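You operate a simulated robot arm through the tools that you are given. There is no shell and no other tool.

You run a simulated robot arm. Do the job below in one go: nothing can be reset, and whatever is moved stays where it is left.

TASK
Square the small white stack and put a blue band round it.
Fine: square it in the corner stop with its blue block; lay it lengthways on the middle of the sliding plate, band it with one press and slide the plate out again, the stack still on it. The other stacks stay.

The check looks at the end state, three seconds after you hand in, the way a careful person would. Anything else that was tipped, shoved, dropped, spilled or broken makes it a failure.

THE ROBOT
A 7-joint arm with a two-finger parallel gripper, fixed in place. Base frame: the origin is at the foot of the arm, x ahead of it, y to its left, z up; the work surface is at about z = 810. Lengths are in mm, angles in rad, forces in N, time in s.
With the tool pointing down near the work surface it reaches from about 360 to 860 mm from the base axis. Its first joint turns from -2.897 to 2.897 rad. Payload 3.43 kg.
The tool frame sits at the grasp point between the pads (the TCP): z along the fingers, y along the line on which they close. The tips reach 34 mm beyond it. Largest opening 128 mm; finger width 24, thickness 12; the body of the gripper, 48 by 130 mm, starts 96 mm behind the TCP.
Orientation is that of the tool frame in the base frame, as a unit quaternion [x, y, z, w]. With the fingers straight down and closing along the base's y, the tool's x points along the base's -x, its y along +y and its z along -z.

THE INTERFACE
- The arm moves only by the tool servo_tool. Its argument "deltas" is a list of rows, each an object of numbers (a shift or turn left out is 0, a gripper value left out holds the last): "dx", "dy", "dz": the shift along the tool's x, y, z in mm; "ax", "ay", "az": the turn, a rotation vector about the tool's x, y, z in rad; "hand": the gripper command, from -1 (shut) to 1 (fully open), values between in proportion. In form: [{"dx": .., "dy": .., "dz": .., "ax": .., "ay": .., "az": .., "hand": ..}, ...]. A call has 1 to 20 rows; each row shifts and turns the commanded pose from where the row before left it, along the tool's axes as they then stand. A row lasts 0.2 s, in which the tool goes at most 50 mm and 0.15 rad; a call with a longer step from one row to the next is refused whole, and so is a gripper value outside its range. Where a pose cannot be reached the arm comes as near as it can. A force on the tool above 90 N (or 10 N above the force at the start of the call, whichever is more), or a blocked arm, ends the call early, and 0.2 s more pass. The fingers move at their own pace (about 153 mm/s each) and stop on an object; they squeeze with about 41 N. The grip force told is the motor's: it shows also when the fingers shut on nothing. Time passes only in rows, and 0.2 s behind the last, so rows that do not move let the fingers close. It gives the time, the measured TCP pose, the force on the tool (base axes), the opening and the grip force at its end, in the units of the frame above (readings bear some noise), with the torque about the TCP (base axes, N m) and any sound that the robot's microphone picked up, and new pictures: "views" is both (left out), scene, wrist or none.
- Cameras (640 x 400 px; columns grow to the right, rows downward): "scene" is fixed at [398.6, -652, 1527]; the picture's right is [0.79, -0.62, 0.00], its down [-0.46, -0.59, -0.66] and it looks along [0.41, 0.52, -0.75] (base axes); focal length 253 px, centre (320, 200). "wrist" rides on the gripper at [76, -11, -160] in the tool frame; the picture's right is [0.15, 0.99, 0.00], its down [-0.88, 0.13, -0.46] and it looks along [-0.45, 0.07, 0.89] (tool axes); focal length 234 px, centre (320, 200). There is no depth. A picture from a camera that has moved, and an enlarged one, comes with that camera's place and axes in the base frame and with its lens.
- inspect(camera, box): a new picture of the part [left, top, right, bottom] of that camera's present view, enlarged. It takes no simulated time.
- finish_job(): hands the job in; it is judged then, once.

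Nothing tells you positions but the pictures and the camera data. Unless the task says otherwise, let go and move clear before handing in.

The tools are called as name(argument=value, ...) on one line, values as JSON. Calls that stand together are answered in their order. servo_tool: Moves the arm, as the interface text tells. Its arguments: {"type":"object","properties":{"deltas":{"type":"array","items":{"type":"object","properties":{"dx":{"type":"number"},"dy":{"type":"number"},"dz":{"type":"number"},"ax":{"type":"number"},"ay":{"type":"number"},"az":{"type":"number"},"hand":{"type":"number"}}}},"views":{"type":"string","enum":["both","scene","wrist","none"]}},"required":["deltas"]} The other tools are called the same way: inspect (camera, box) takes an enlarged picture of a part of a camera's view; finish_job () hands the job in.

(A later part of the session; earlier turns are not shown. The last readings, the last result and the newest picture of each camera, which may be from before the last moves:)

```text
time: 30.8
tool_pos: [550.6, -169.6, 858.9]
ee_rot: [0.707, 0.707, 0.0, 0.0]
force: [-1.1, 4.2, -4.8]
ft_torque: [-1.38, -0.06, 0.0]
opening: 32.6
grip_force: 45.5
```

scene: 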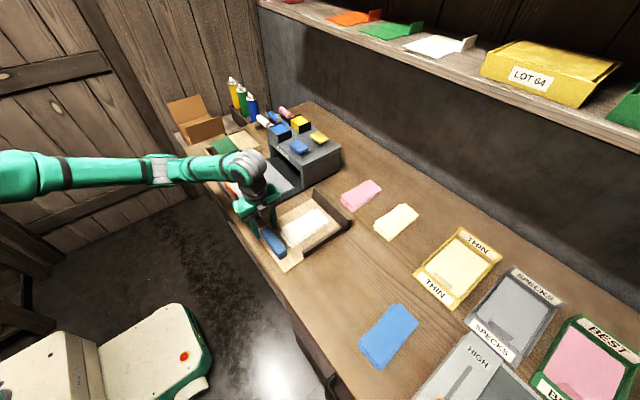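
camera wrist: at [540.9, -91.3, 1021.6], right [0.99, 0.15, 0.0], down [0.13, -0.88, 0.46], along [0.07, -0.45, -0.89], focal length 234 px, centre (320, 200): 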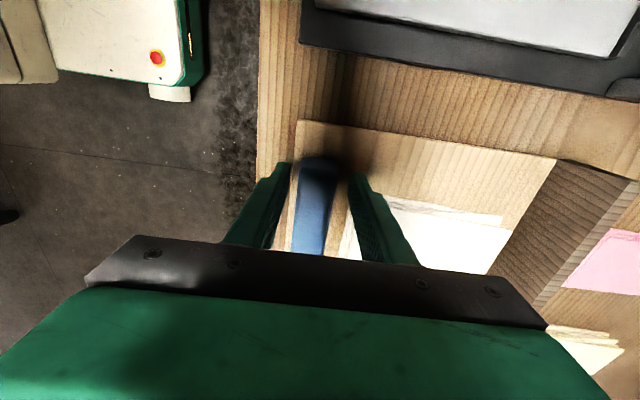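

servo_tool(deltas=[{}])

inspect(camera="scene", box=[240, 190, 340, 270])

inspect(camera="wrist", box=[200, 40, 460, 260])

```text
time: 31.2
tool_pos: [551.1, -170.1, 858.0]
ee_rot: [0.707, 0.708, -0.001, 0.0]
force: [-0.2, -1.2, -2.0]
ft_torque: [0.22, 0.06, 0.18]
opening: 32.6
grip_force: 45.3
camera wrist: at [540.1, -94.0, 1016.8], right [0.99, 0.15, 0.0], down [0.13, -0.88, 0.46], along [0.07, -0.45, -0.89], focal length 234 px, centre (320, 200)
```

scene: 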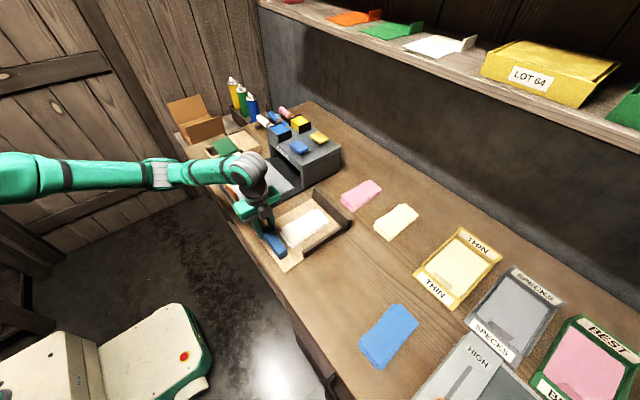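
wrist: 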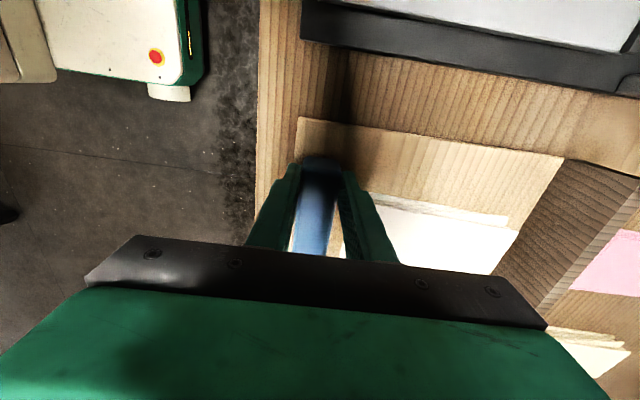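

```text
5.00 times, centred on (290, 230) of scene
camera zoom: at [398.6, -652.0, 1527.0], right [0.79, -0.62, 0.0], down [-0.46, -0.59, -0.66], along [0.41, 0.52, -0.75], focal length 1267 px, centre (470, 50)
```

zoom: 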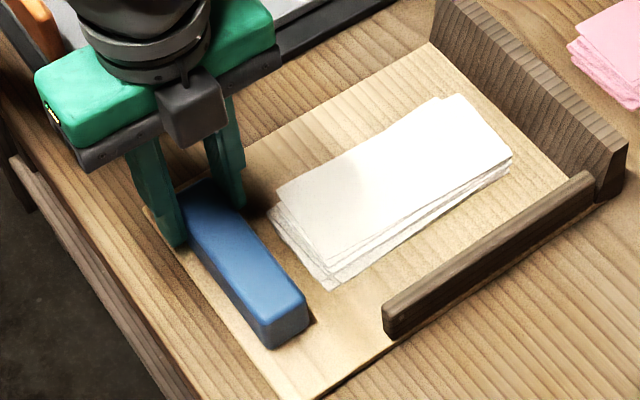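

```text
1.82 times, centred on (330, 150) of wrist
camera zoom: at [540.1, -94.0, 1016.8], right [0.99, 0.15, 0.0], down [0.13, -0.88, 0.46], along [0.07, -0.45, -0.89], focal length 426 px, centre (302, 291)
```

zoom: 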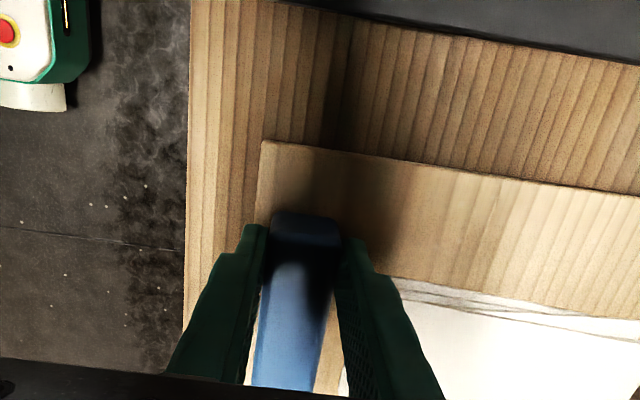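

The block is gripped. I'll lift slightly and check its weight and that it stays level.

servo_tool(deltas=[{"dz": -2}, {"dz": -4}, {"dz": -10}, {"dz": -14}, {}, {}], views="none")

inspect(camera="scene", box=[240, 190, 340, 270])

inspect(camera="wrist", box=[200, 40, 460, 260])

```text
time: 32.6
tool_pos: [550.0, -168.9, 888.3]
ee_rot: [0.707, 0.707, 0.0, 0.0]
force: [0.0, -0.3, -0.4]
ft_torque: [-0.02, -0.03, 0.0]
opening: 0.0
grip_force: 33.4
```

```text
5.00 times, centred on (290, 230) of scene
camera zoom: at [398.6, -652.0, 1527.0], right [0.79, -0.62, 0.0], down [-0.46, -0.59, -0.66], along [0.41, 0.52, -0.75], focal length 1267 px, centre (470, 50)
```

zoom: 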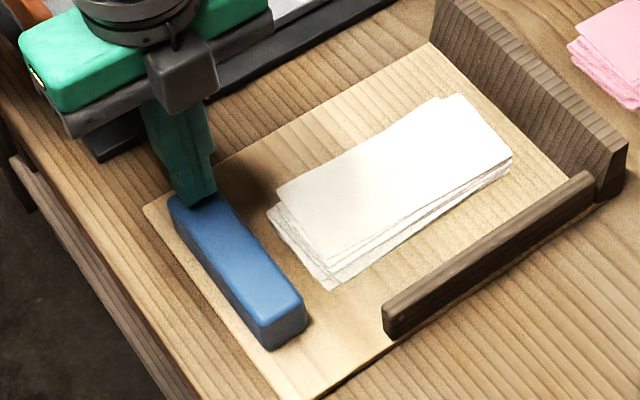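

```text
1.82 times, centred on (330, 150) of wrist
camera zoom: at [539.8, -93.1, 1047.1], right [0.99, 0.15, 0.0], down [0.13, -0.88, 0.46], along [0.07, -0.45, -0.89], focal length 426 px, centre (302, 291)
```

zoom: 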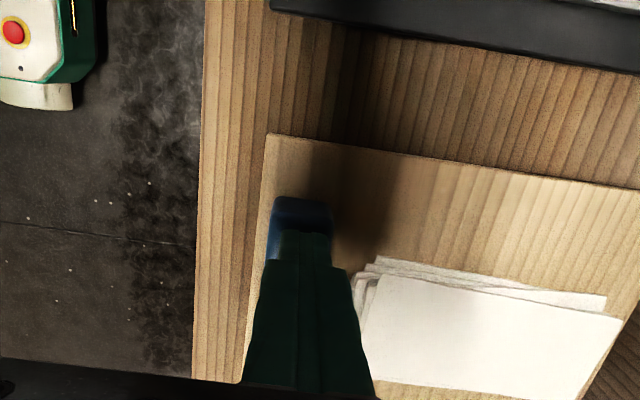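

The block slipped back into place: the grip was too far off-centre and too high. It still sits flat where it was. I'll regrip at its middle and lower, with a narrow opening to stay clear of the stack.

servo_tool(deltas=[{"dz": -12, "hand": -0.33}, {"dx": -21}, {"dx": -21}, {}, {}])

inspect(camera="scene", box=[240, 190, 340, 270])

inspect(camera="wrist", box=[200, 40, 460, 260])

```text
time: 33.8
tool_pos: [549.2, -212.0, 899.1]
ee_rot: [0.707, 0.707, 0.001, 0.001]
force: [-0.2, -0.4, -0.7]
ft_torque: [-0.02, 0.0, 0.02]
opening: 43.0
grip_force: 0.1
camera wrist: at [539.2, -135.6, 1058.9], right [0.99, 0.15, 0.0], down [0.13, -0.88, 0.46], along [0.07, -0.45, -0.89], focal length 234 px, centre (320, 200)
```

scene: 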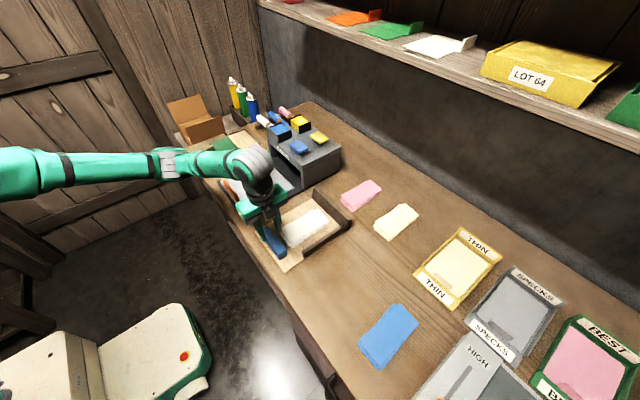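
wrist: 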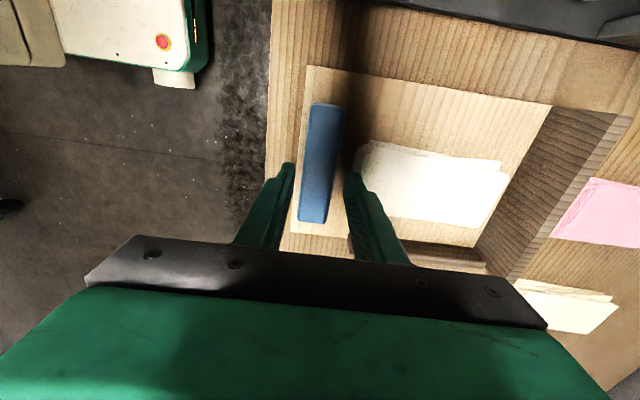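

```text
5.00 times, centred on (290, 230) of scene
camera zoom: at [398.6, -652.0, 1527.0], right [0.79, -0.62, 0.0], down [-0.46, -0.59, -0.66], along [0.41, 0.52, -0.75], focal length 1267 px, centre (470, 50)
```

zoom: 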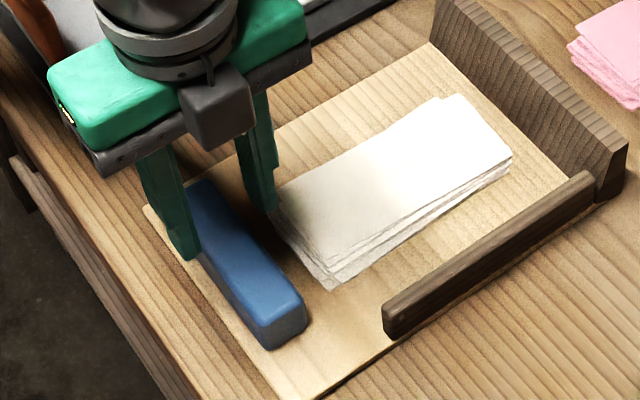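

```text
1.82 times, centred on (330, 150) of wrist
camera zoom: at [539.2, -135.6, 1058.9], right [0.99, 0.15, 0.0], down [0.13, -0.88, 0.46], along [0.07, -0.45, -0.89], focal length 426 px, centre (302, 291)
```

zoom: 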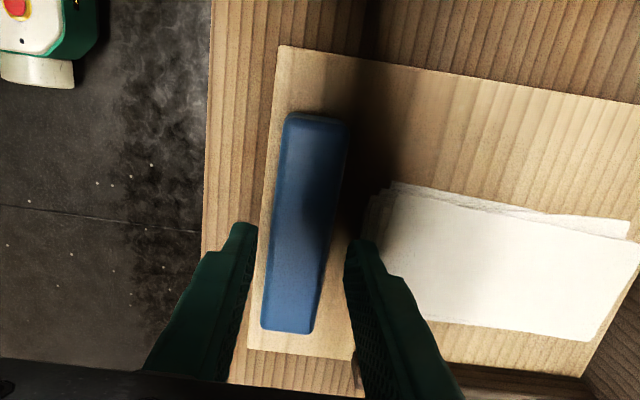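

The stack end (x≈585) is too near for a finger on that side of the block. I'll instead grip the block by its two ends (~119 mm; the opening is 128 mm), which also leaves its broad face free for squaring. I'll turn back and check alignment from above.

servo_tool(deltas=[{"dz": -40, "hand": 1}, {"az": -0.1428}, {"az": -0.1428}, {"az": -0.1428}, {"az": -0.1428}, {"az": -0.1428}, {"az": -0.1428}, {"az": -0.1428}, {"az": -0.1428}, {"az": -0.1428}, {"az": -0.1428}, {"az": -0.1428}, {"dx": -1.5, "dy": -1}, {}, {}])

inspect(camera="wrist", box=[200, 40, 460, 260])

inspect(camera="scene", box=[220, 160, 340, 270])

```text
time: 37.0
tool_pos: [552.4, -214.5, 940.3]
ee_rot: [0.0, 1.0, 0.0, 0.0]
force: [-0.3, 0.7, -0.3]
ft_torque: [0.02, -0.01, 0.01]
opening: 128.2
grip_force: 0.1
camera wrist: at [477.4, -224.2, 1100.1], right [-0.15, 0.99, 0.0], down [0.88, 0.13, 0.46], along [0.45, 0.07, -0.89], focal length 234 px, centre (320, 200)
```

scene: 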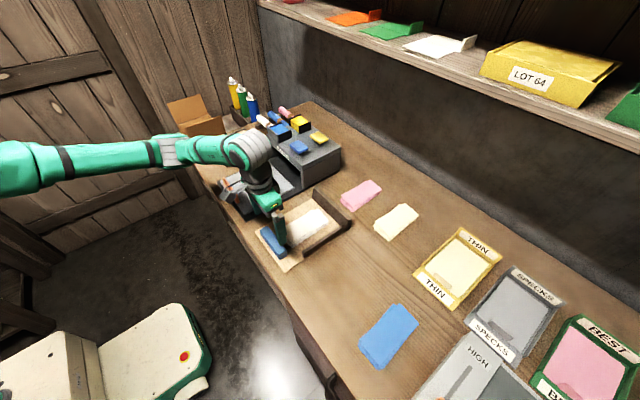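
wrist: 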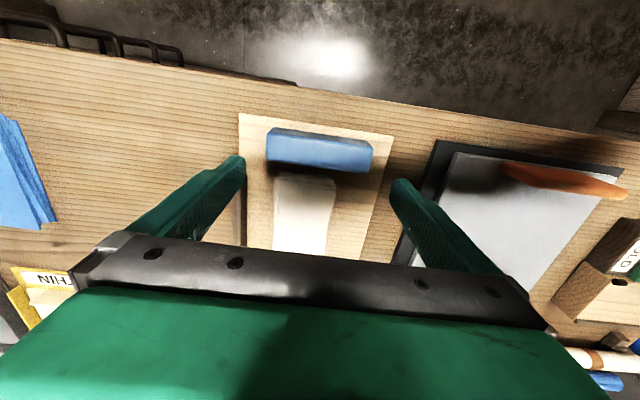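

```text
1.82 times, centred on (330, 150) of wrist
camera zoom: at [477.4, -224.2, 1100.1], right [-0.15, 0.99, 0.0], down [0.88, 0.13, 0.46], along [0.45, 0.07, -0.89], focal length 426 px, centre (302, 291)
```

zoom: 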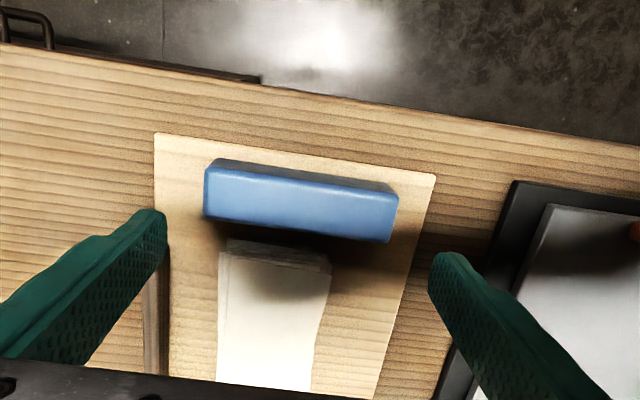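

```text
3.64 times, centred on (280, 215) of scene
camera zoom: at [398.6, -652.0, 1527.0], right [0.79, -0.62, 0.0], down [-0.46, -0.59, -0.66], along [0.41, 0.52, -0.75], focal length 921 px, centre (466, 146)
```

zoom: 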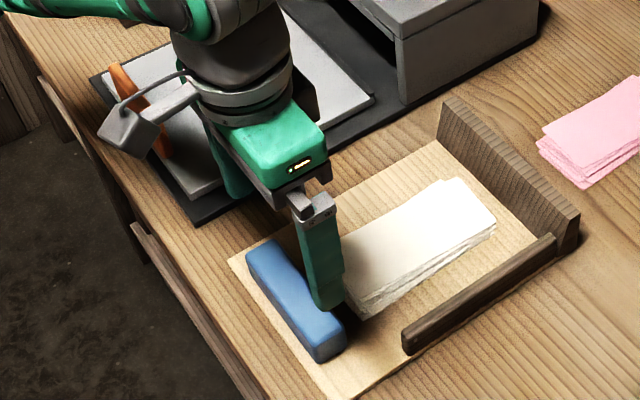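

The block spans y ≈ −273 to −153 (centre ≈ −213). I'll centre on it and descend to just above, then check.

servo_tool(deltas=[{"dy": 1.7, "dx": 1.5, "dz": 20}, {"dz": 25}, {"dz": 8}, {}, {}])

inspect(camera="wrist", box=[220, 120, 440, 260])

inspect(camera="scene", box=[240, 190, 340, 270])

```text
time: 38.2
tool_pos: [550.4, -211.5, 887.4]
ee_rot: [0.001, 1.0, 0.0, 0.0]
force: [0.4, -0.5, -0.2]
ft_torque: [-0.05, 0.0, -0.06]
opening: 128.0
grip_force: 0.1
camera wrist: at [474.5, -222.7, 1046.8], right [-0.14, 0.99, 0.0], down [0.88, 0.13, 0.46], along [0.45, 0.07, -0.89], focal length 234 px, centre (320, 200)
```

scene: 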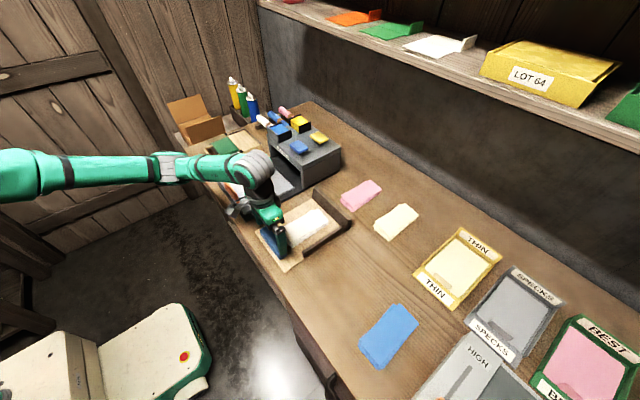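
wrist: 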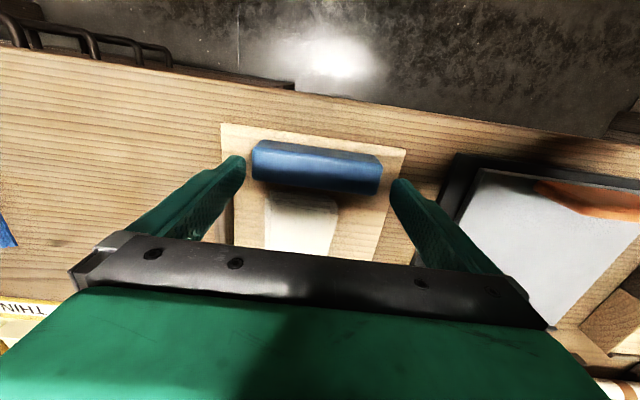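

```text
2.86 times, centred on (330, 190) of wrist
camera zoom: at [474.5, -222.7, 1046.8], right [-0.14, 0.99, 0.0], down [0.88, 0.13, 0.46], along [0.45, 0.07, -0.89], focal length 669 px, centre (291, 229)
```

zoom: 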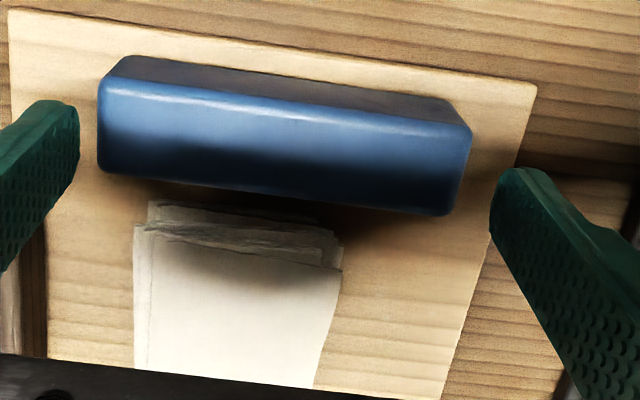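

```text
5.00 times, centred on (290, 230) of scene
camera zoom: at [398.6, -652.0, 1527.0], right [0.79, -0.62, 0.0], down [-0.46, -0.59, -0.66], along [0.41, 0.52, -0.75], focal length 1267 px, centre (470, 50)
```

zoom: 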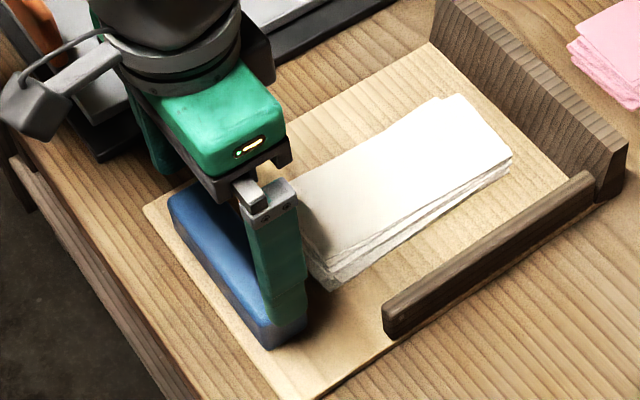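

servo_tool(deltas=[{"dz": 3}, {"dz": 3}, {"dz": 3}, {"dz": 3}, {"dz": 3}, {"dz": 3}, {"dz": 3}, {}])

inspect(camera="wrist", box=[220, 120, 440, 260])

```text
time: 40.0
tool_pos: [551.2, -211.9, 867.5]
ee_rot: [0.0, 1.0, 0.0, 0.0]
force: [-0.3, -0.1, -1.2]
ft_torque: [0.03, -0.01, -0.01]
opening: 128.2
grip_force: 0.0
camera wrist: at [475.5, -222.2, 1025.4], right [-0.15, 0.99, 0.0], down [0.88, 0.13, 0.46], along [0.45, 0.07, -0.89], focal length 234 px, centre (320, 200)
```

scene: 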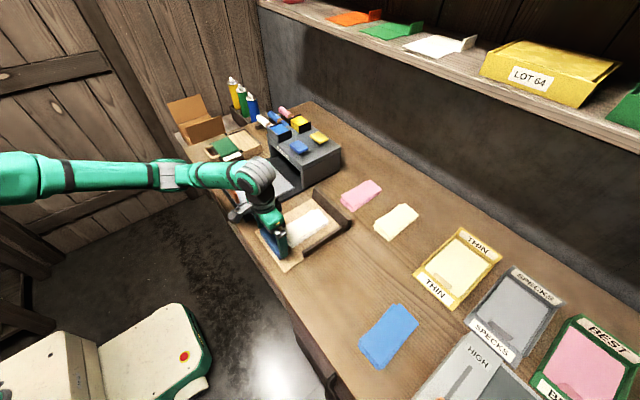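
wrist: 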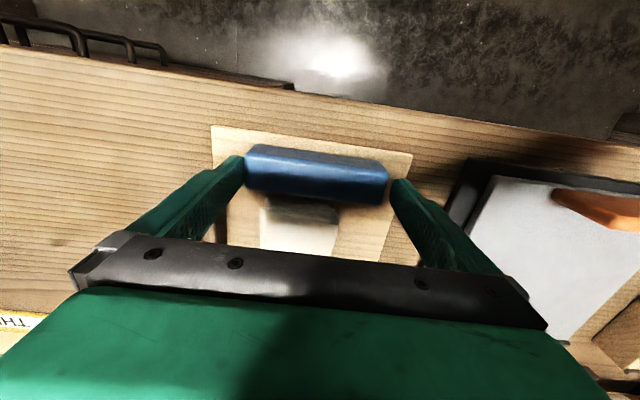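

```text
2.86 times, centred on (330, 190) of wrist
camera zoom: at [475.5, -222.2, 1025.4], right [-0.15, 0.99, 0.0], down [0.88, 0.13, 0.46], along [0.45, 0.07, -0.89], focal length 669 px, centre (291, 229)
```

zoom: 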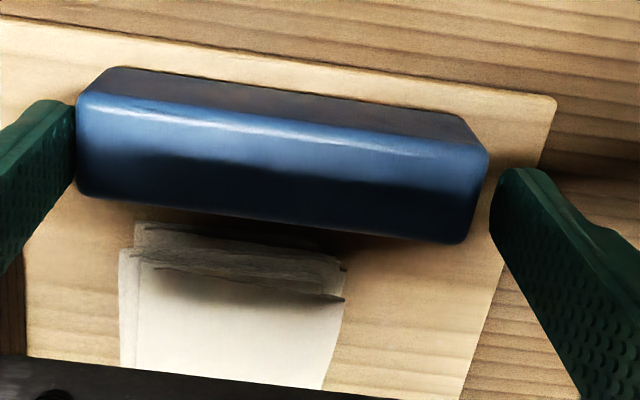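

The tips are already beside the block ends with no contact force. I'll shift 1 mm to centre, lower to just over the board and close.

servo_tool(deltas=[{"dy": -1.2}, {"dz": 3}, {"dz": 3}, {"dz": 3}, {"dz": 2}, {"dz": 1}, {}, {"hand": 0.9}, {"hand": 0.8}, {"hand": -1}, {}, {}])

inspect(camera="scene", box=[240, 190, 340, 270])

```text
time: 42.6
tool_pos: [550.1, -214.6, 854.1]
ee_rot: [0.001, 1.0, -0.001, 0.0]
force: [2.5, -27.7, -1.0]
ft_torque: [-1.35, -0.21, 0.38]
opening: 119.6
grip_force: 45.3
camera wrist: at [474.9, -224.9, 1012.8], right [-0.14, 0.99, 0.0], down [0.88, 0.13, 0.46], along [0.45, 0.06, -0.89], focal length 234 px, centre (320, 200)
```

scene: 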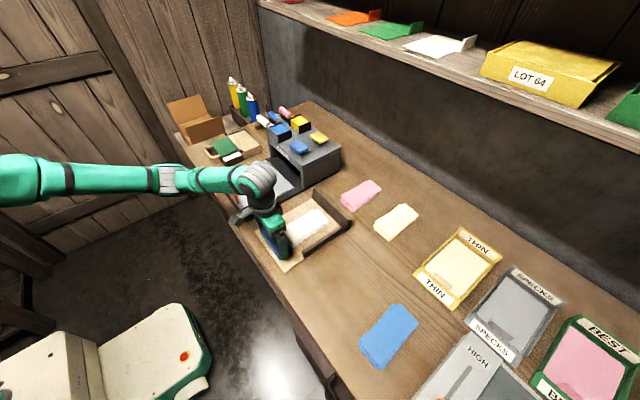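
wrist: 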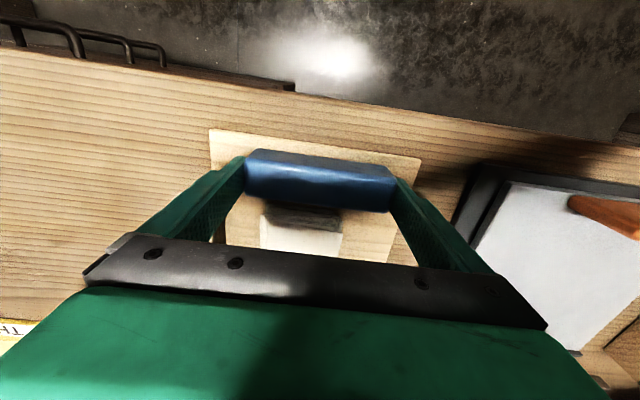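

```text
5.00 times, centred on (290, 230) of scene
camera zoom: at [398.6, -652.0, 1527.0], right [0.79, -0.62, 0.0], down [-0.46, -0.59, -0.66], along [0.41, 0.52, -0.75], focal length 1267 px, centre (470, 50)
```

zoom: 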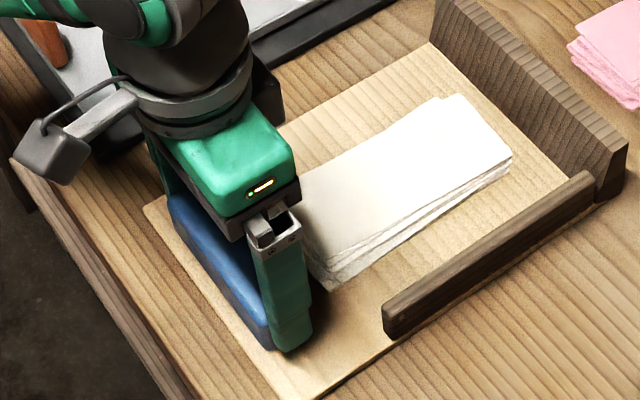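

The block resists being shifted sideways (−28 N on the tool), so it may be guided or just heavy. I'll relieve the side load and then test gently.

servo_tool(deltas=[{"dy": -0.7}, {"dy": -0.7}, {}], views="none")

```text
time: 43.4
tool_pos: [550.6, -214.0, 853.7]
ee_rot: [0.002, 1.0, 0.0, -0.001]
force: [-0.7, -21.9, -9.5]
ft_torque: [-1.56, -0.01, -0.9]
opening: 119.6
grip_force: 45.0
```

servo_tool(deltas=[{"dy": -1.0}, {"dy": -1.0}, {}], views="none")

```text
time: 44.2
tool_pos: [551.2, -215.1, 854.8]
ee_rot: [-0.001, 1.0, 0.002, -0.001]
force: [-0.7, 0.9, -15.8]
ft_torque: [-0.46, -0.23, -1.61]
opening: 119.4
grip_force: 45.6
```

servo_tool(deltas=[{"dx": -1}, {"dx": -1}, {"dx": -1}, {}], views="none")

```text
time: 45.2
tool_pos: [554.6, -214.9, 853.7]
ee_rot: [-0.001, 1.0, 0.002, -0.001]
force: [-0.2, 9.0, -11.6]
ft_torque: [1.46, 0.75, -0.27]
opening: 119.4
grip_force: 44.6
```

servo_tool(deltas=[{"dx": -1}, {"dx": -2}, {}])

inspect(camera="scene", box=[240, 190, 340, 270])

inspect(camera="wrist", box=[220, 120, 440, 260])

```text
time: 46.0
tool_pos: [557.6, -215.4, 853.4]
ee_rot: [0.0, 1.0, 0.001, 0.0]
force: [-0.3, 13.8, -16.6]
ft_torque: [1.45, -0.15, -0.01]
opening: 119.9
grip_force: 44.9
camera wrist: at [482.5, -225.8, 1013.3], right [-0.15, 0.99, 0.0], down [0.88, 0.13, 0.46], along [0.45, 0.07, -0.89], focal length 234 px, centre (320, 200)
```

scene: 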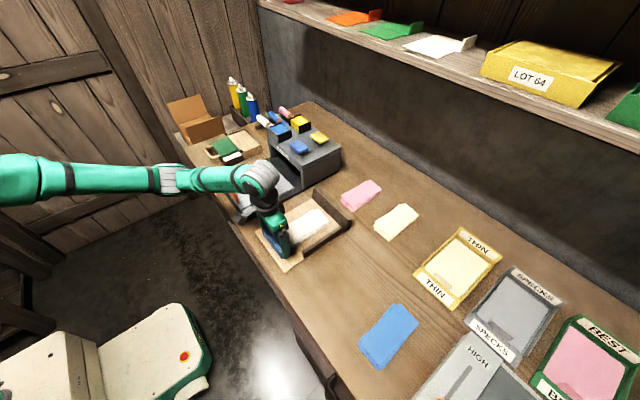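
wrist: 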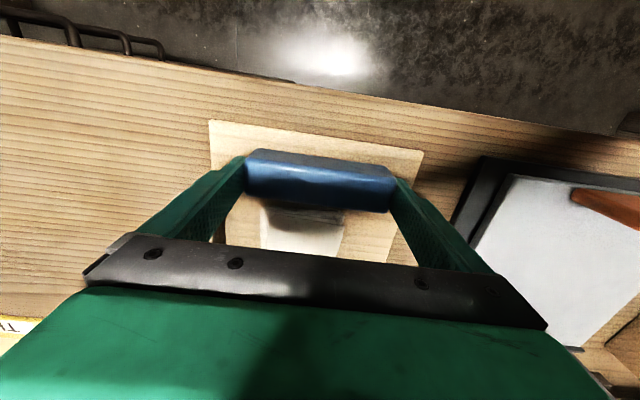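

```text
5.00 times, centred on (290, 230) of scene
camera zoom: at [398.6, -652.0, 1527.0], right [0.79, -0.62, 0.0], down [-0.46, -0.59, -0.66], along [0.41, 0.52, -0.75], focal length 1267 px, centre (470, 50)
```

zoom: 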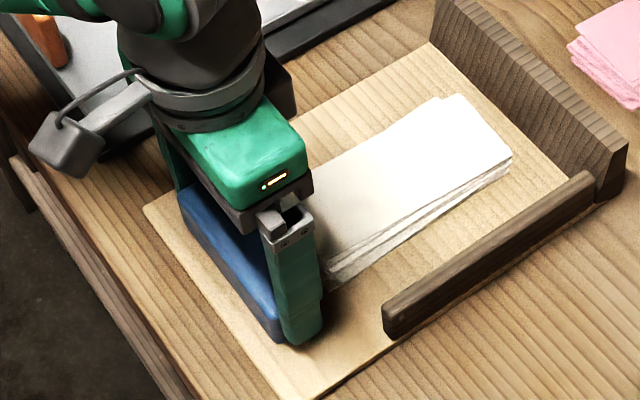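

```text
2.86 times, centred on (330, 190) of wrist
camera zoom: at [482.5, -225.8, 1013.3], right [-0.15, 0.99, 0.0], down [0.88, 0.13, 0.46], along [0.45, 0.07, -0.89], focal length 669 px, centre (291, 229)
```

zoom: 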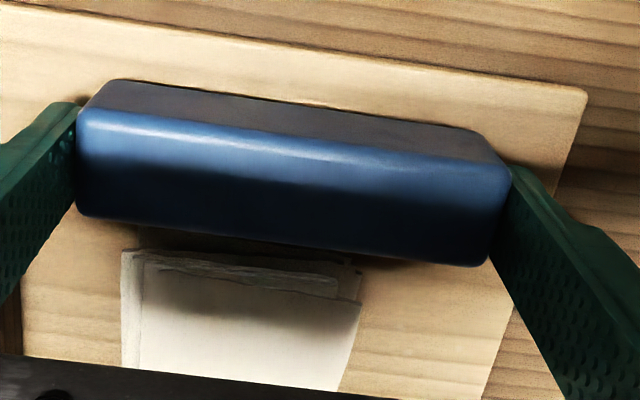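

The block slides freely in x only: it is a guided pusher facing the +x wall. So I'll let go and push it from behind with closed fingers, so its broad face squares the stack's ends against the +x wall.

servo_tool(deltas=[{"hand": 1}, {}, {"dz": -5}, {"dz": -15}, {"dz": -25}, {"dx": 22, "hand": -1}, {"dx": 22}, {"dy": -2}, {}, {}])

inspect(camera="scene", box=[240, 190, 340, 270])

inspect(camera="wrist", box=[220, 100, 440, 260])

```text
time: 48.2
tool_pos: [513.3, -216.6, 899.6]
ee_rot: [0.001, 1.0, 0.001, 0.0]
force: [0.3, 0.1, 0.3]
ft_torque: [0.04, -0.01, -0.02]
opening: 0.0
grip_force: 32.8
camera wrist: at [437.5, -228.4, 1058.7], right [-0.15, 0.99, 0.0], down [0.88, 0.13, 0.46], along [0.45, 0.07, -0.89], focal length 234 px, centre (320, 200)
```

scene: 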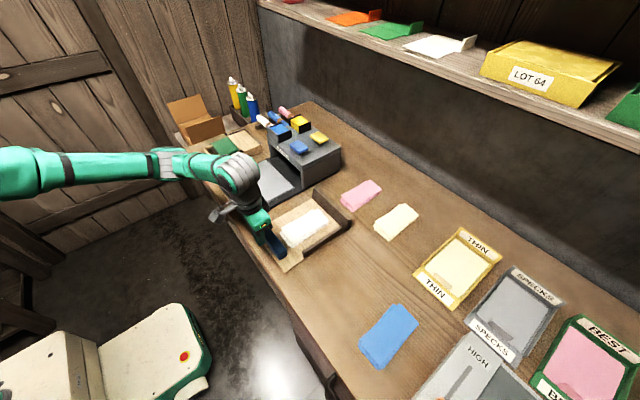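
wrist: 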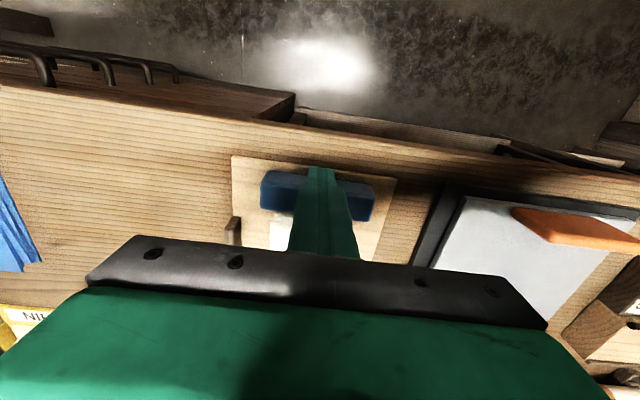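

```text
5.00 times, centred on (290, 230) of scene
camera zoom: at [398.6, -652.0, 1527.0], right [0.79, -0.62, 0.0], down [-0.46, -0.59, -0.66], along [0.41, 0.52, -0.75], focal length 1267 px, centre (470, 50)
```

zoom: 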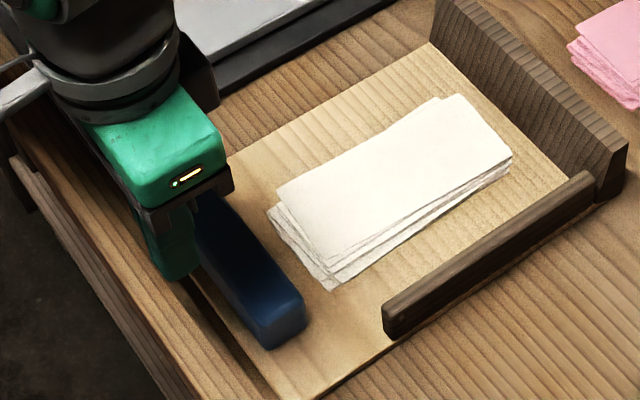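

```text
2.50 times, centred on (330, 180) of wrist
camera zoom: at [437.5, -228.4, 1058.7], right [-0.15, 0.99, 0.0], down [0.88, 0.13, 0.46], along [0.45, 0.07, -0.89], focal length 585 px, centre (295, 250)
```

zoom: 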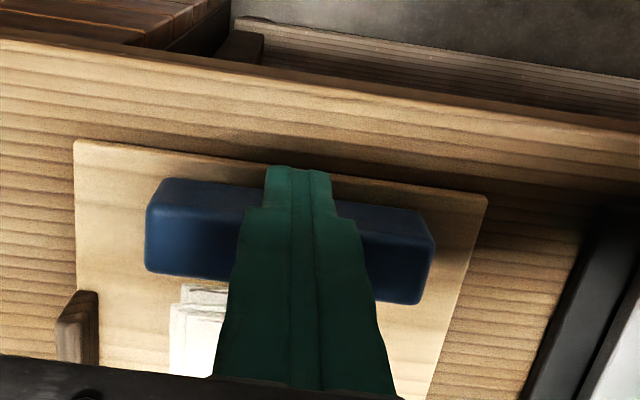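

The block returned to its home position when released (it is sprung or self-returning), so pushing from behind is right. I'll lower behind it and push +x gently.

servo_tool(deltas=[{"dz": 15}, {"dz": 15}, {"dz": 9}, {}, {"dx": -4}, {"dx": -4}, {"dx": -4}, {"dx": -4}, {"dx": -4}, {"dx": -4}, {}])

inspect(camera="scene", box=[240, 190, 340, 270])

```text
time: 50.6
tool_pos: [536.4, -217.4, 860.3]
ee_rot: [0.0, 1.0, 0.0, 0.0]
force: [-0.6, -0.4, 0.1]
ft_torque: [-0.02, 0.02, -0.02]
opening: 0.1
grip_force: 32.6
camera wrist: at [461.4, -228.9, 1019.9], right [-0.15, 0.99, 0.0], down [0.88, 0.13, 0.46], along [0.45, 0.07, -0.89], focal length 234 px, centre (320, 200)
```

scene: 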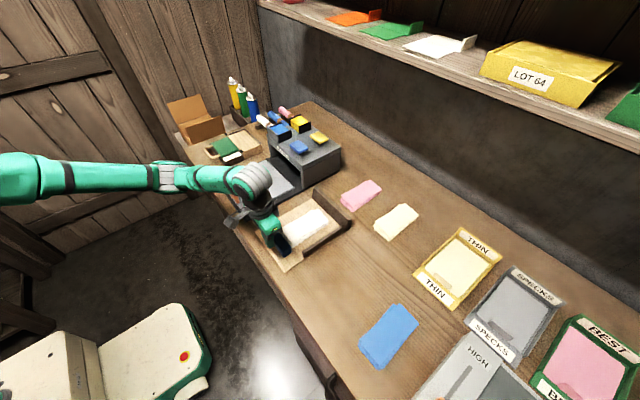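
wrist: 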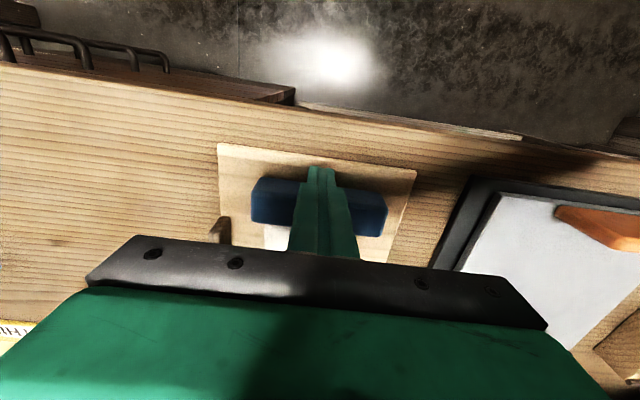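

```text
5.00 times, centred on (290, 230) of scene
camera zoom: at [398.6, -652.0, 1527.0], right [0.79, -0.62, 0.0], down [-0.46, -0.59, -0.66], along [0.41, 0.52, -0.75], focal length 1267 px, centre (470, 50)
```

zoom: 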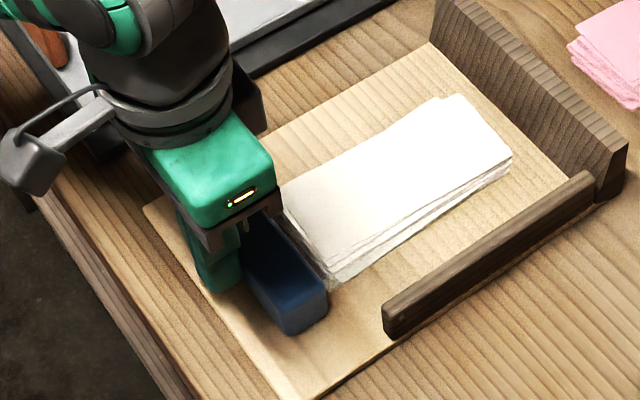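

The block slides cleanly in +x. Continuing slowly towards the stack and wall.

servo_tool(deltas=[{"dx": -3}, {"dx": -3}, {"dx": -3}, {"dx": -3}, {"dx": -3}, {}, {}], views="none")

inspect(camera="scene", box=[240, 180, 360, 270])

```text
time: 52.2
tool_pos: [552.2, -219.4, 861.0]
ee_rot: [0.0, 1.0, 0.0, 0.001]
force: [-2.2, -0.4, -0.6]
ft_torque: [-0.01, 0.02, 0.01]
opening: 0.2
grip_force: 32.8
```

```text
4.44 times, centred on (300, 225) of scene
camera zoom: at [398.6, -652.0, 1527.0], right [0.79, -0.62, 0.0], down [-0.46, -0.59, -0.66], along [0.41, 0.52, -0.75], focal length 1126 px, centre (409, 89)
```

zoom: 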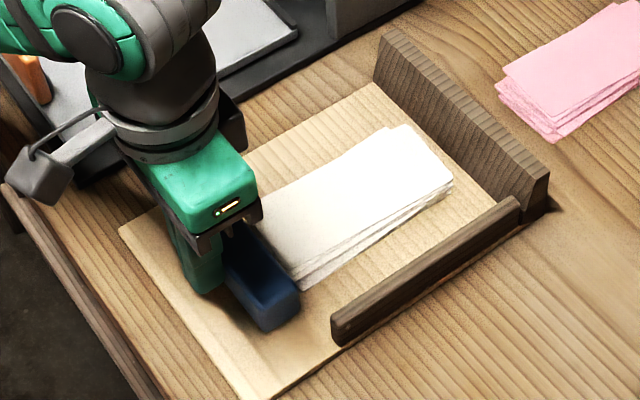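

servo_tool(deltas=[{"dx": -2}, {"dx": -2}, {"dx": -2}, {"dx": -2}, {"dx": -2}, {"dx": -2}, {}], views="none")

inspect(camera="scene", box=[240, 180, 360, 270])

```text
time: 53.8
tool_pos: [564.4, -217.3, 860.3]
ee_rot: [0.001, 1.0, 0.0, 0.0]
force: [-3.1, 0.8, 0.7]
ft_torque: [0.04, 0.04, 0.01]
opening: 0.3
grip_force: 32.9
```

```text
4.44 times, centred on (300, 225) of scene
camera zoom: at [398.6, -652.0, 1527.0], right [0.79, -0.62, 0.0], down [-0.46, -0.59, -0.66], along [0.41, 0.52, -0.75], focal length 1126 px, centre (409, 89)
```

zoom: 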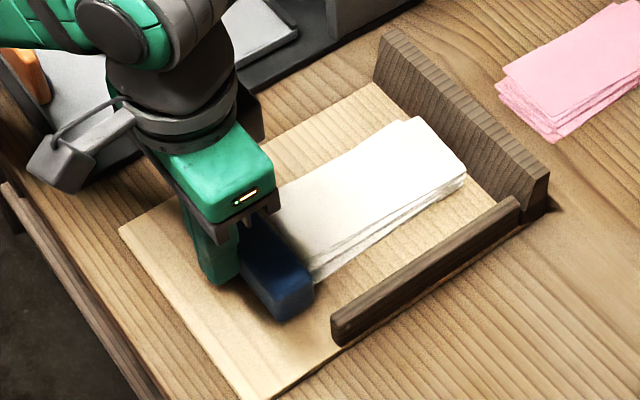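

servo_tool(deltas=[{"dx": -1.5}, {"dx": -1.5}, {"dx": -1}, {"dx": -1}, {}], views="none")

servo_tool(deltas=[{"dx": -1}, {"dx": -1}, {"dx": -1}, {}], views="none")

inspect(camera="scene", box=[240, 180, 360, 270])

```text
time: 55.0
tool_pos: [570.1, -217.2, 860.2]
ee_rot: [0.0, 1.0, -0.001, -0.001]
force: [-3.2, -1.1, -0.3]
ft_torque: [0.01, 0.06, 0.01]
opening: 0.0
grip_force: 33.3
```

```text
time: 56.0
tool_pos: [571.4, -217.1, 859.4]
ee_rot: [0.0, 1.0, 0.0, -0.001]
force: [-2.7, 0.5, 1.4]
ft_torque: [0.01, 0.05, 0.02]
opening: 0.0
grip_force: 32.9
```

```text
4.44 times, centred on (300, 225) of scene
camera zoom: at [398.6, -652.0, 1527.0], right [0.79, -0.62, 0.0], down [-0.46, -0.59, -0.66], along [0.41, 0.52, -0.75], focal length 1126 px, centre (409, 89)
```

zoom: 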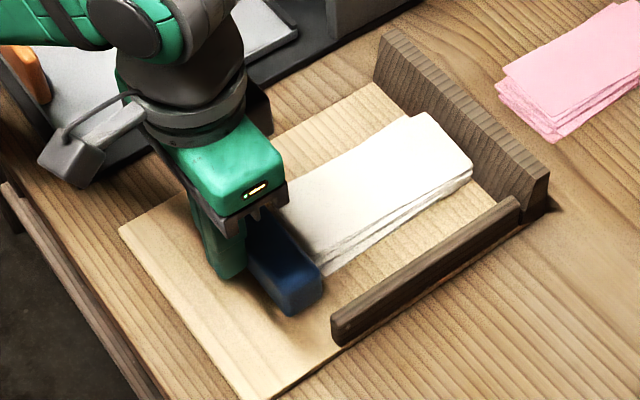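

servo_tool(deltas=[{"dx": -1}, {"dx": -1}, {}], views="none")

servo_tool(deltas=[{"dx": -1}, {}], views="none")

servo_tool(deltas=[{"dx": -1}, {}], views="none")

inspect(camera="scene", box=[240, 180, 360, 270])

```text
time: 56.8
tool_pos: [573.2, -217.7, 860.3]
ee_rot: [0.0, 1.0, 0.0, 0.0]
force: [-3.7, 0.6, -0.6]
ft_torque: [0.04, 0.03, 0.04]
opening: 0.0
grip_force: 32.9
```

```text
time: 57.4
tool_pos: [574.4, -218.1, 858.8]
ee_rot: [0.0, 1.0, 0.001, 0.0]
force: [-3.2, 0.9, -1.2]
ft_torque: [0.02, 0.04, 0.0]
opening: 0.0
grip_force: 32.9
```

```text
time: 58.0
tool_pos: [575.0, -219.0, 858.7]
ee_rot: [0.0, 1.0, 0.0, 0.001]
force: [-3.1, -1.4, 0.0]
ft_torque: [-0.01, 0.12, 0.04]
opening: 0.0
grip_force: 33.4
```

```text
4.44 times, centred on (300, 225) of scene
camera zoom: at [398.6, -652.0, 1527.0], right [0.79, -0.62, 0.0], down [-0.46, -0.59, -0.66], along [0.41, 0.52, -0.75], focal length 1126 px, centre (409, 89)
```

zoom: 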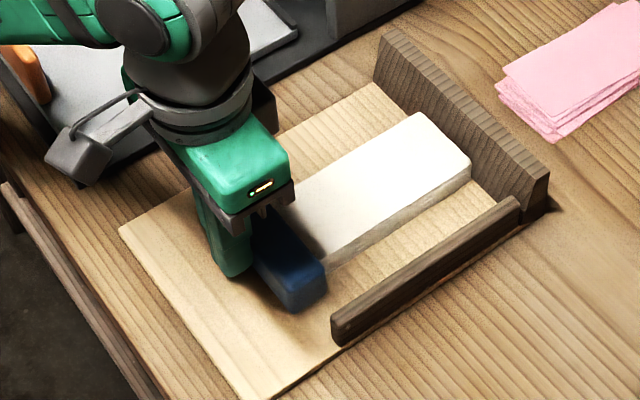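

The stack has come neatly square against the wall. I'll back off and look.

servo_tool(deltas=[{"dx": 3}, {"dx": 5}, {"dx": 10}, {"dx": 15}, {"dx": 15}, {"dx": 12}, {"dz": -30}, {"dz": -50}, {}, {}])

inspect(camera="scene", box=[240, 180, 360, 270])

inspect(camera="wrist", box=[220, 100, 440, 260])

```text
time: 60.2
tool_pos: [516.4, -219.0, 940.4]
ee_rot: [0.0, 1.0, 0.0, 0.001]
force: [-0.3, -0.1, 0.2]
ft_torque: [-0.02, 0.04, 0.01]
opening: 0.0
grip_force: 32.8
camera wrist: at [440.2, -228.9, 1100.2], right [-0.15, 0.99, 0.0], down [0.88, 0.13, 0.46], along [0.45, 0.07, -0.89], focal length 234 px, centre (320, 200)
```

scene: 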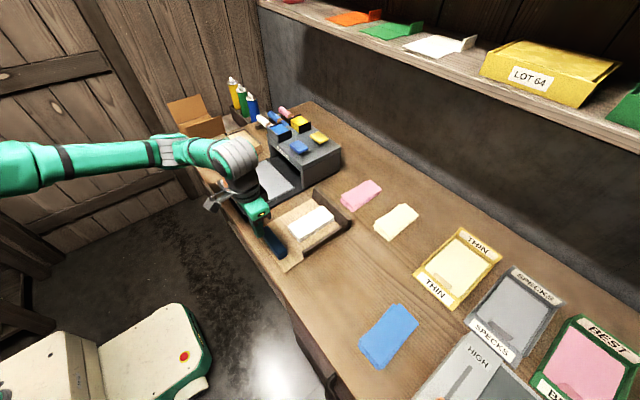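
wrist: 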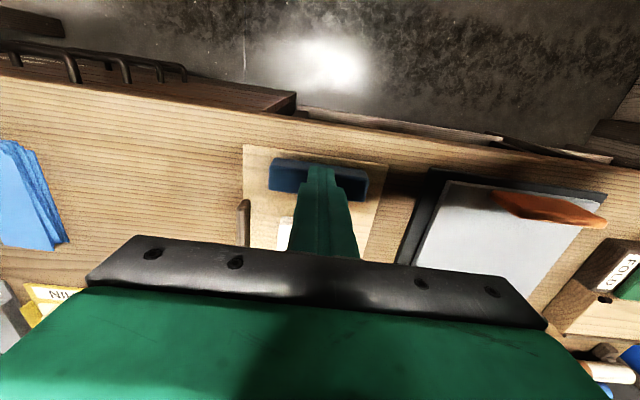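

```text
4.44 times, centred on (300, 225) of scene
camera zoom: at [398.6, -652.0, 1527.0], right [0.79, -0.62, 0.0], down [-0.46, -0.59, -0.66], along [0.41, 0.52, -0.75], focal length 1126 px, centre (409, 89)
```

zoom: 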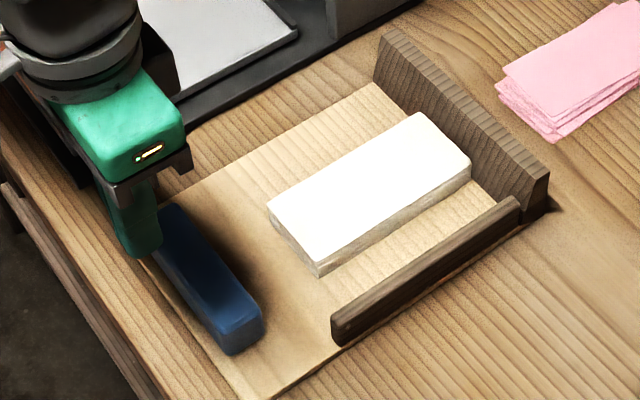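

```text
2.50 times, centred on (330, 180) of wrist
camera zoom: at [440.2, -228.9, 1100.2], right [-0.15, 0.99, 0.0], down [0.88, 0.13, 0.46], along [0.45, 0.07, -0.89], focal length 585 px, centre (295, 250)
```

zoom: 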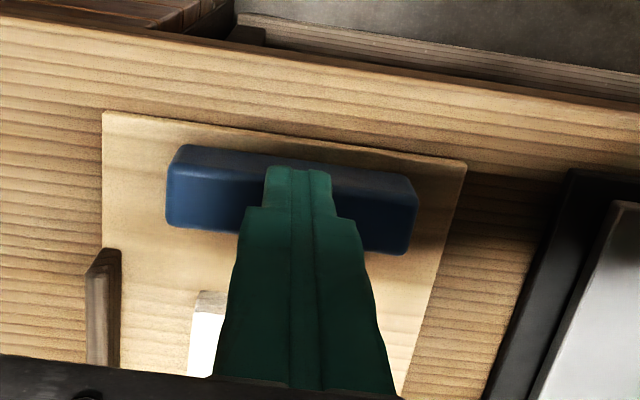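

The stack is now a clean square block about 150 × 66 mm, centred near (692, −224), and the block returned home. Before picking up, I'll take a close look at the banding machine and its plate.

servo_tool(deltas=[{"dz": -45, "hand": 1}, {"dz": -45}, {"dz": -45, "dy": 20}, {"dz": -45, "dy": 40}, {"dz": -45, "dy": 45}, {"dz": -40, "dy": 45}, {"dy": 48}, {"dy": 48}, {"dy": 30, "dx": 10}, {}, {}])

inspect(camera="wrist", box=[220, 90, 420, 240])

inspect(camera="scene", box=[205, 100, 355, 220])

```text
refused: row 4 steps farther than a row can; nothing moved
```

```text
2.67 times, centred on (320, 165) of wrist
camera zoom: at [440.2, -228.9, 1100.2], right [-0.15, 0.99, 0.0], down [0.88, 0.13, 0.46], along [0.45, 0.07, -0.89], focal length 624 px, centre (320, 293)
```

zoom: 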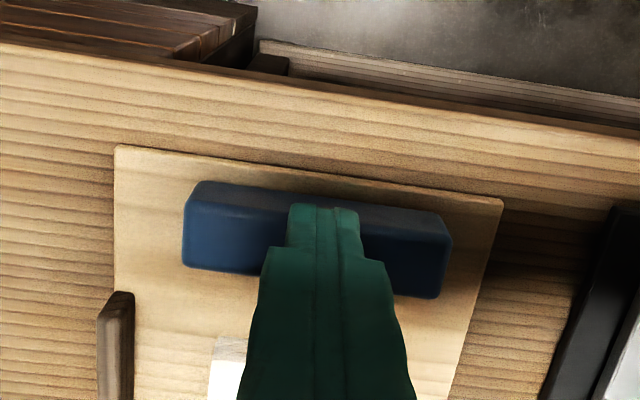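

```text
3.33 times, centred on (280, 160) of scene
camera zoom: at [398.6, -652.0, 1527.0], right [0.79, -0.62, 0.0], down [-0.46, -0.59, -0.66], along [0.41, 0.52, -0.75], focal length 844 px, centre (453, 333)
```

zoom: 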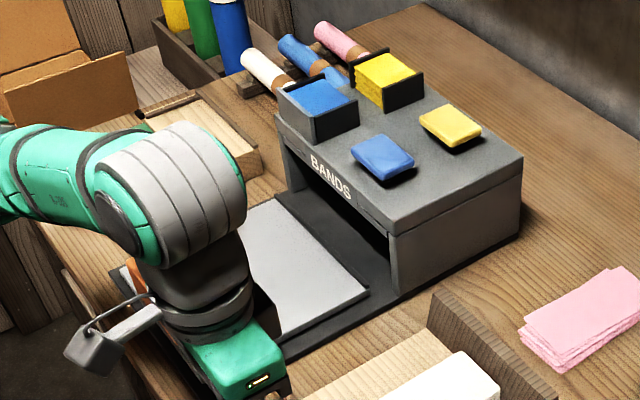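

A step was too long. Resending with shorter steps.

servo_tool(deltas=[{"dz": -40, "hand": 1}, {"dz": -40}, {"dz": -35, "dy": 25}, {"dz": -35, "dy": 30}, {"dz": -35, "dy": 30}, {"dz": -35, "dy": 30}, {"dz": -35, "dy": 30}, {"dy": 45}, {"dy": 45}, {"dy": 45, "dx": 10}, {}, {}])

inspect(camera="wrist", box=[220, 90, 420, 240])

inspect(camera="scene", box=[205, 100, 355, 220])

```text
time: 62.8
tool_pos: [504.1, 62.3, 1193.5]
ee_rot: [0.0, 1.0, -0.001, 0.0]
force: [0.7, -0.2, 0.2]
ft_torque: [0.02, -0.01, -0.01]
opening: 128.1
grip_force: 0.1
camera wrist: at [429.0, 51.3, 1353.0], right [-0.15, 0.99, 0.0], down [0.88, 0.13, 0.46], along [0.45, 0.07, -0.89], focal length 234 px, centre (320, 200)
```

scene: 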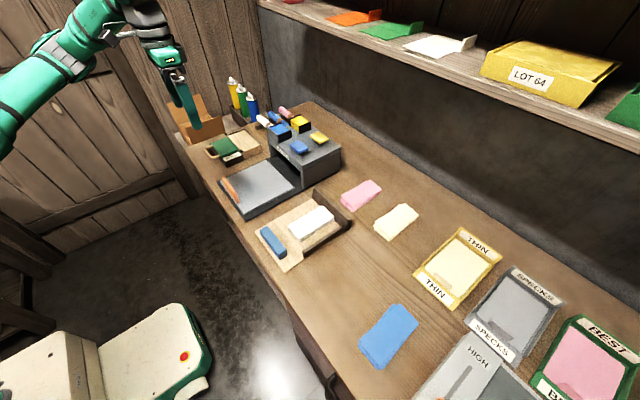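
wrist: 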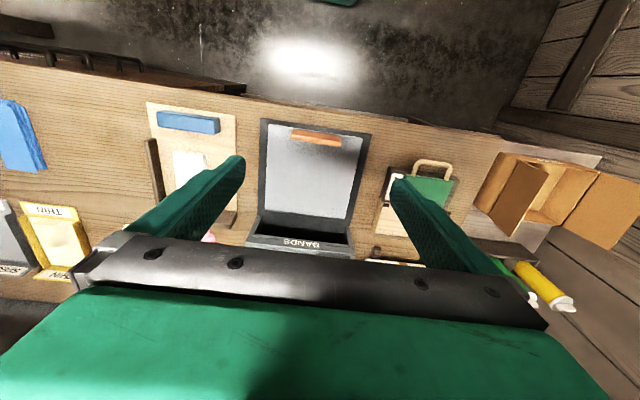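

```text
2.67 times, centred on (320, 165) of wrist
camera zoom: at [429.0, 51.3, 1353.0], right [-0.15, 0.99, 0.0], down [0.88, 0.13, 0.46], along [0.45, 0.07, -0.89], focal length 624 px, centre (320, 293)
```

zoom: 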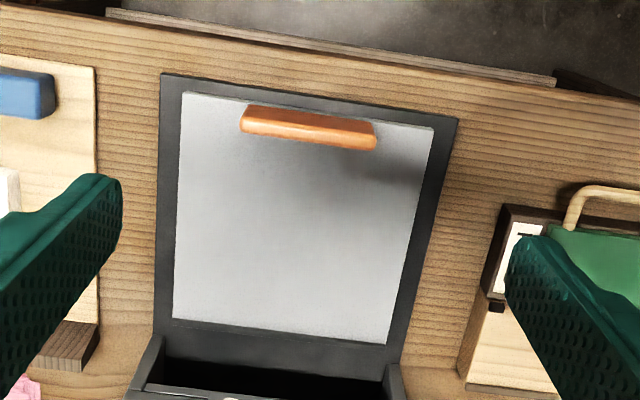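

```text
3.33 times, centred on (280, 160) of scene
camera zoom: at [398.6, -652.0, 1527.0], right [0.79, -0.62, 0.0], down [-0.46, -0.59, -0.66], along [0.41, 0.52, -0.75], focal length 844 px, centre (453, 333)
```

zoom: 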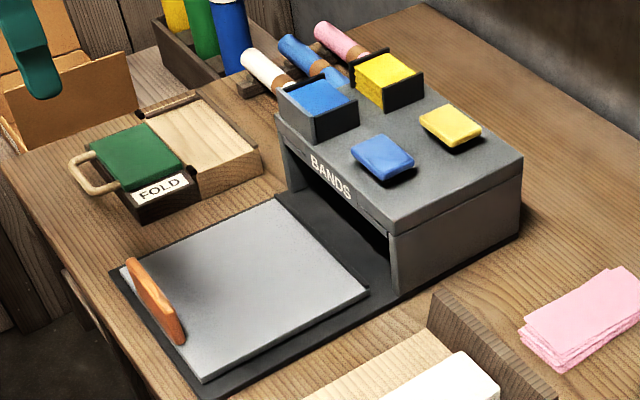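

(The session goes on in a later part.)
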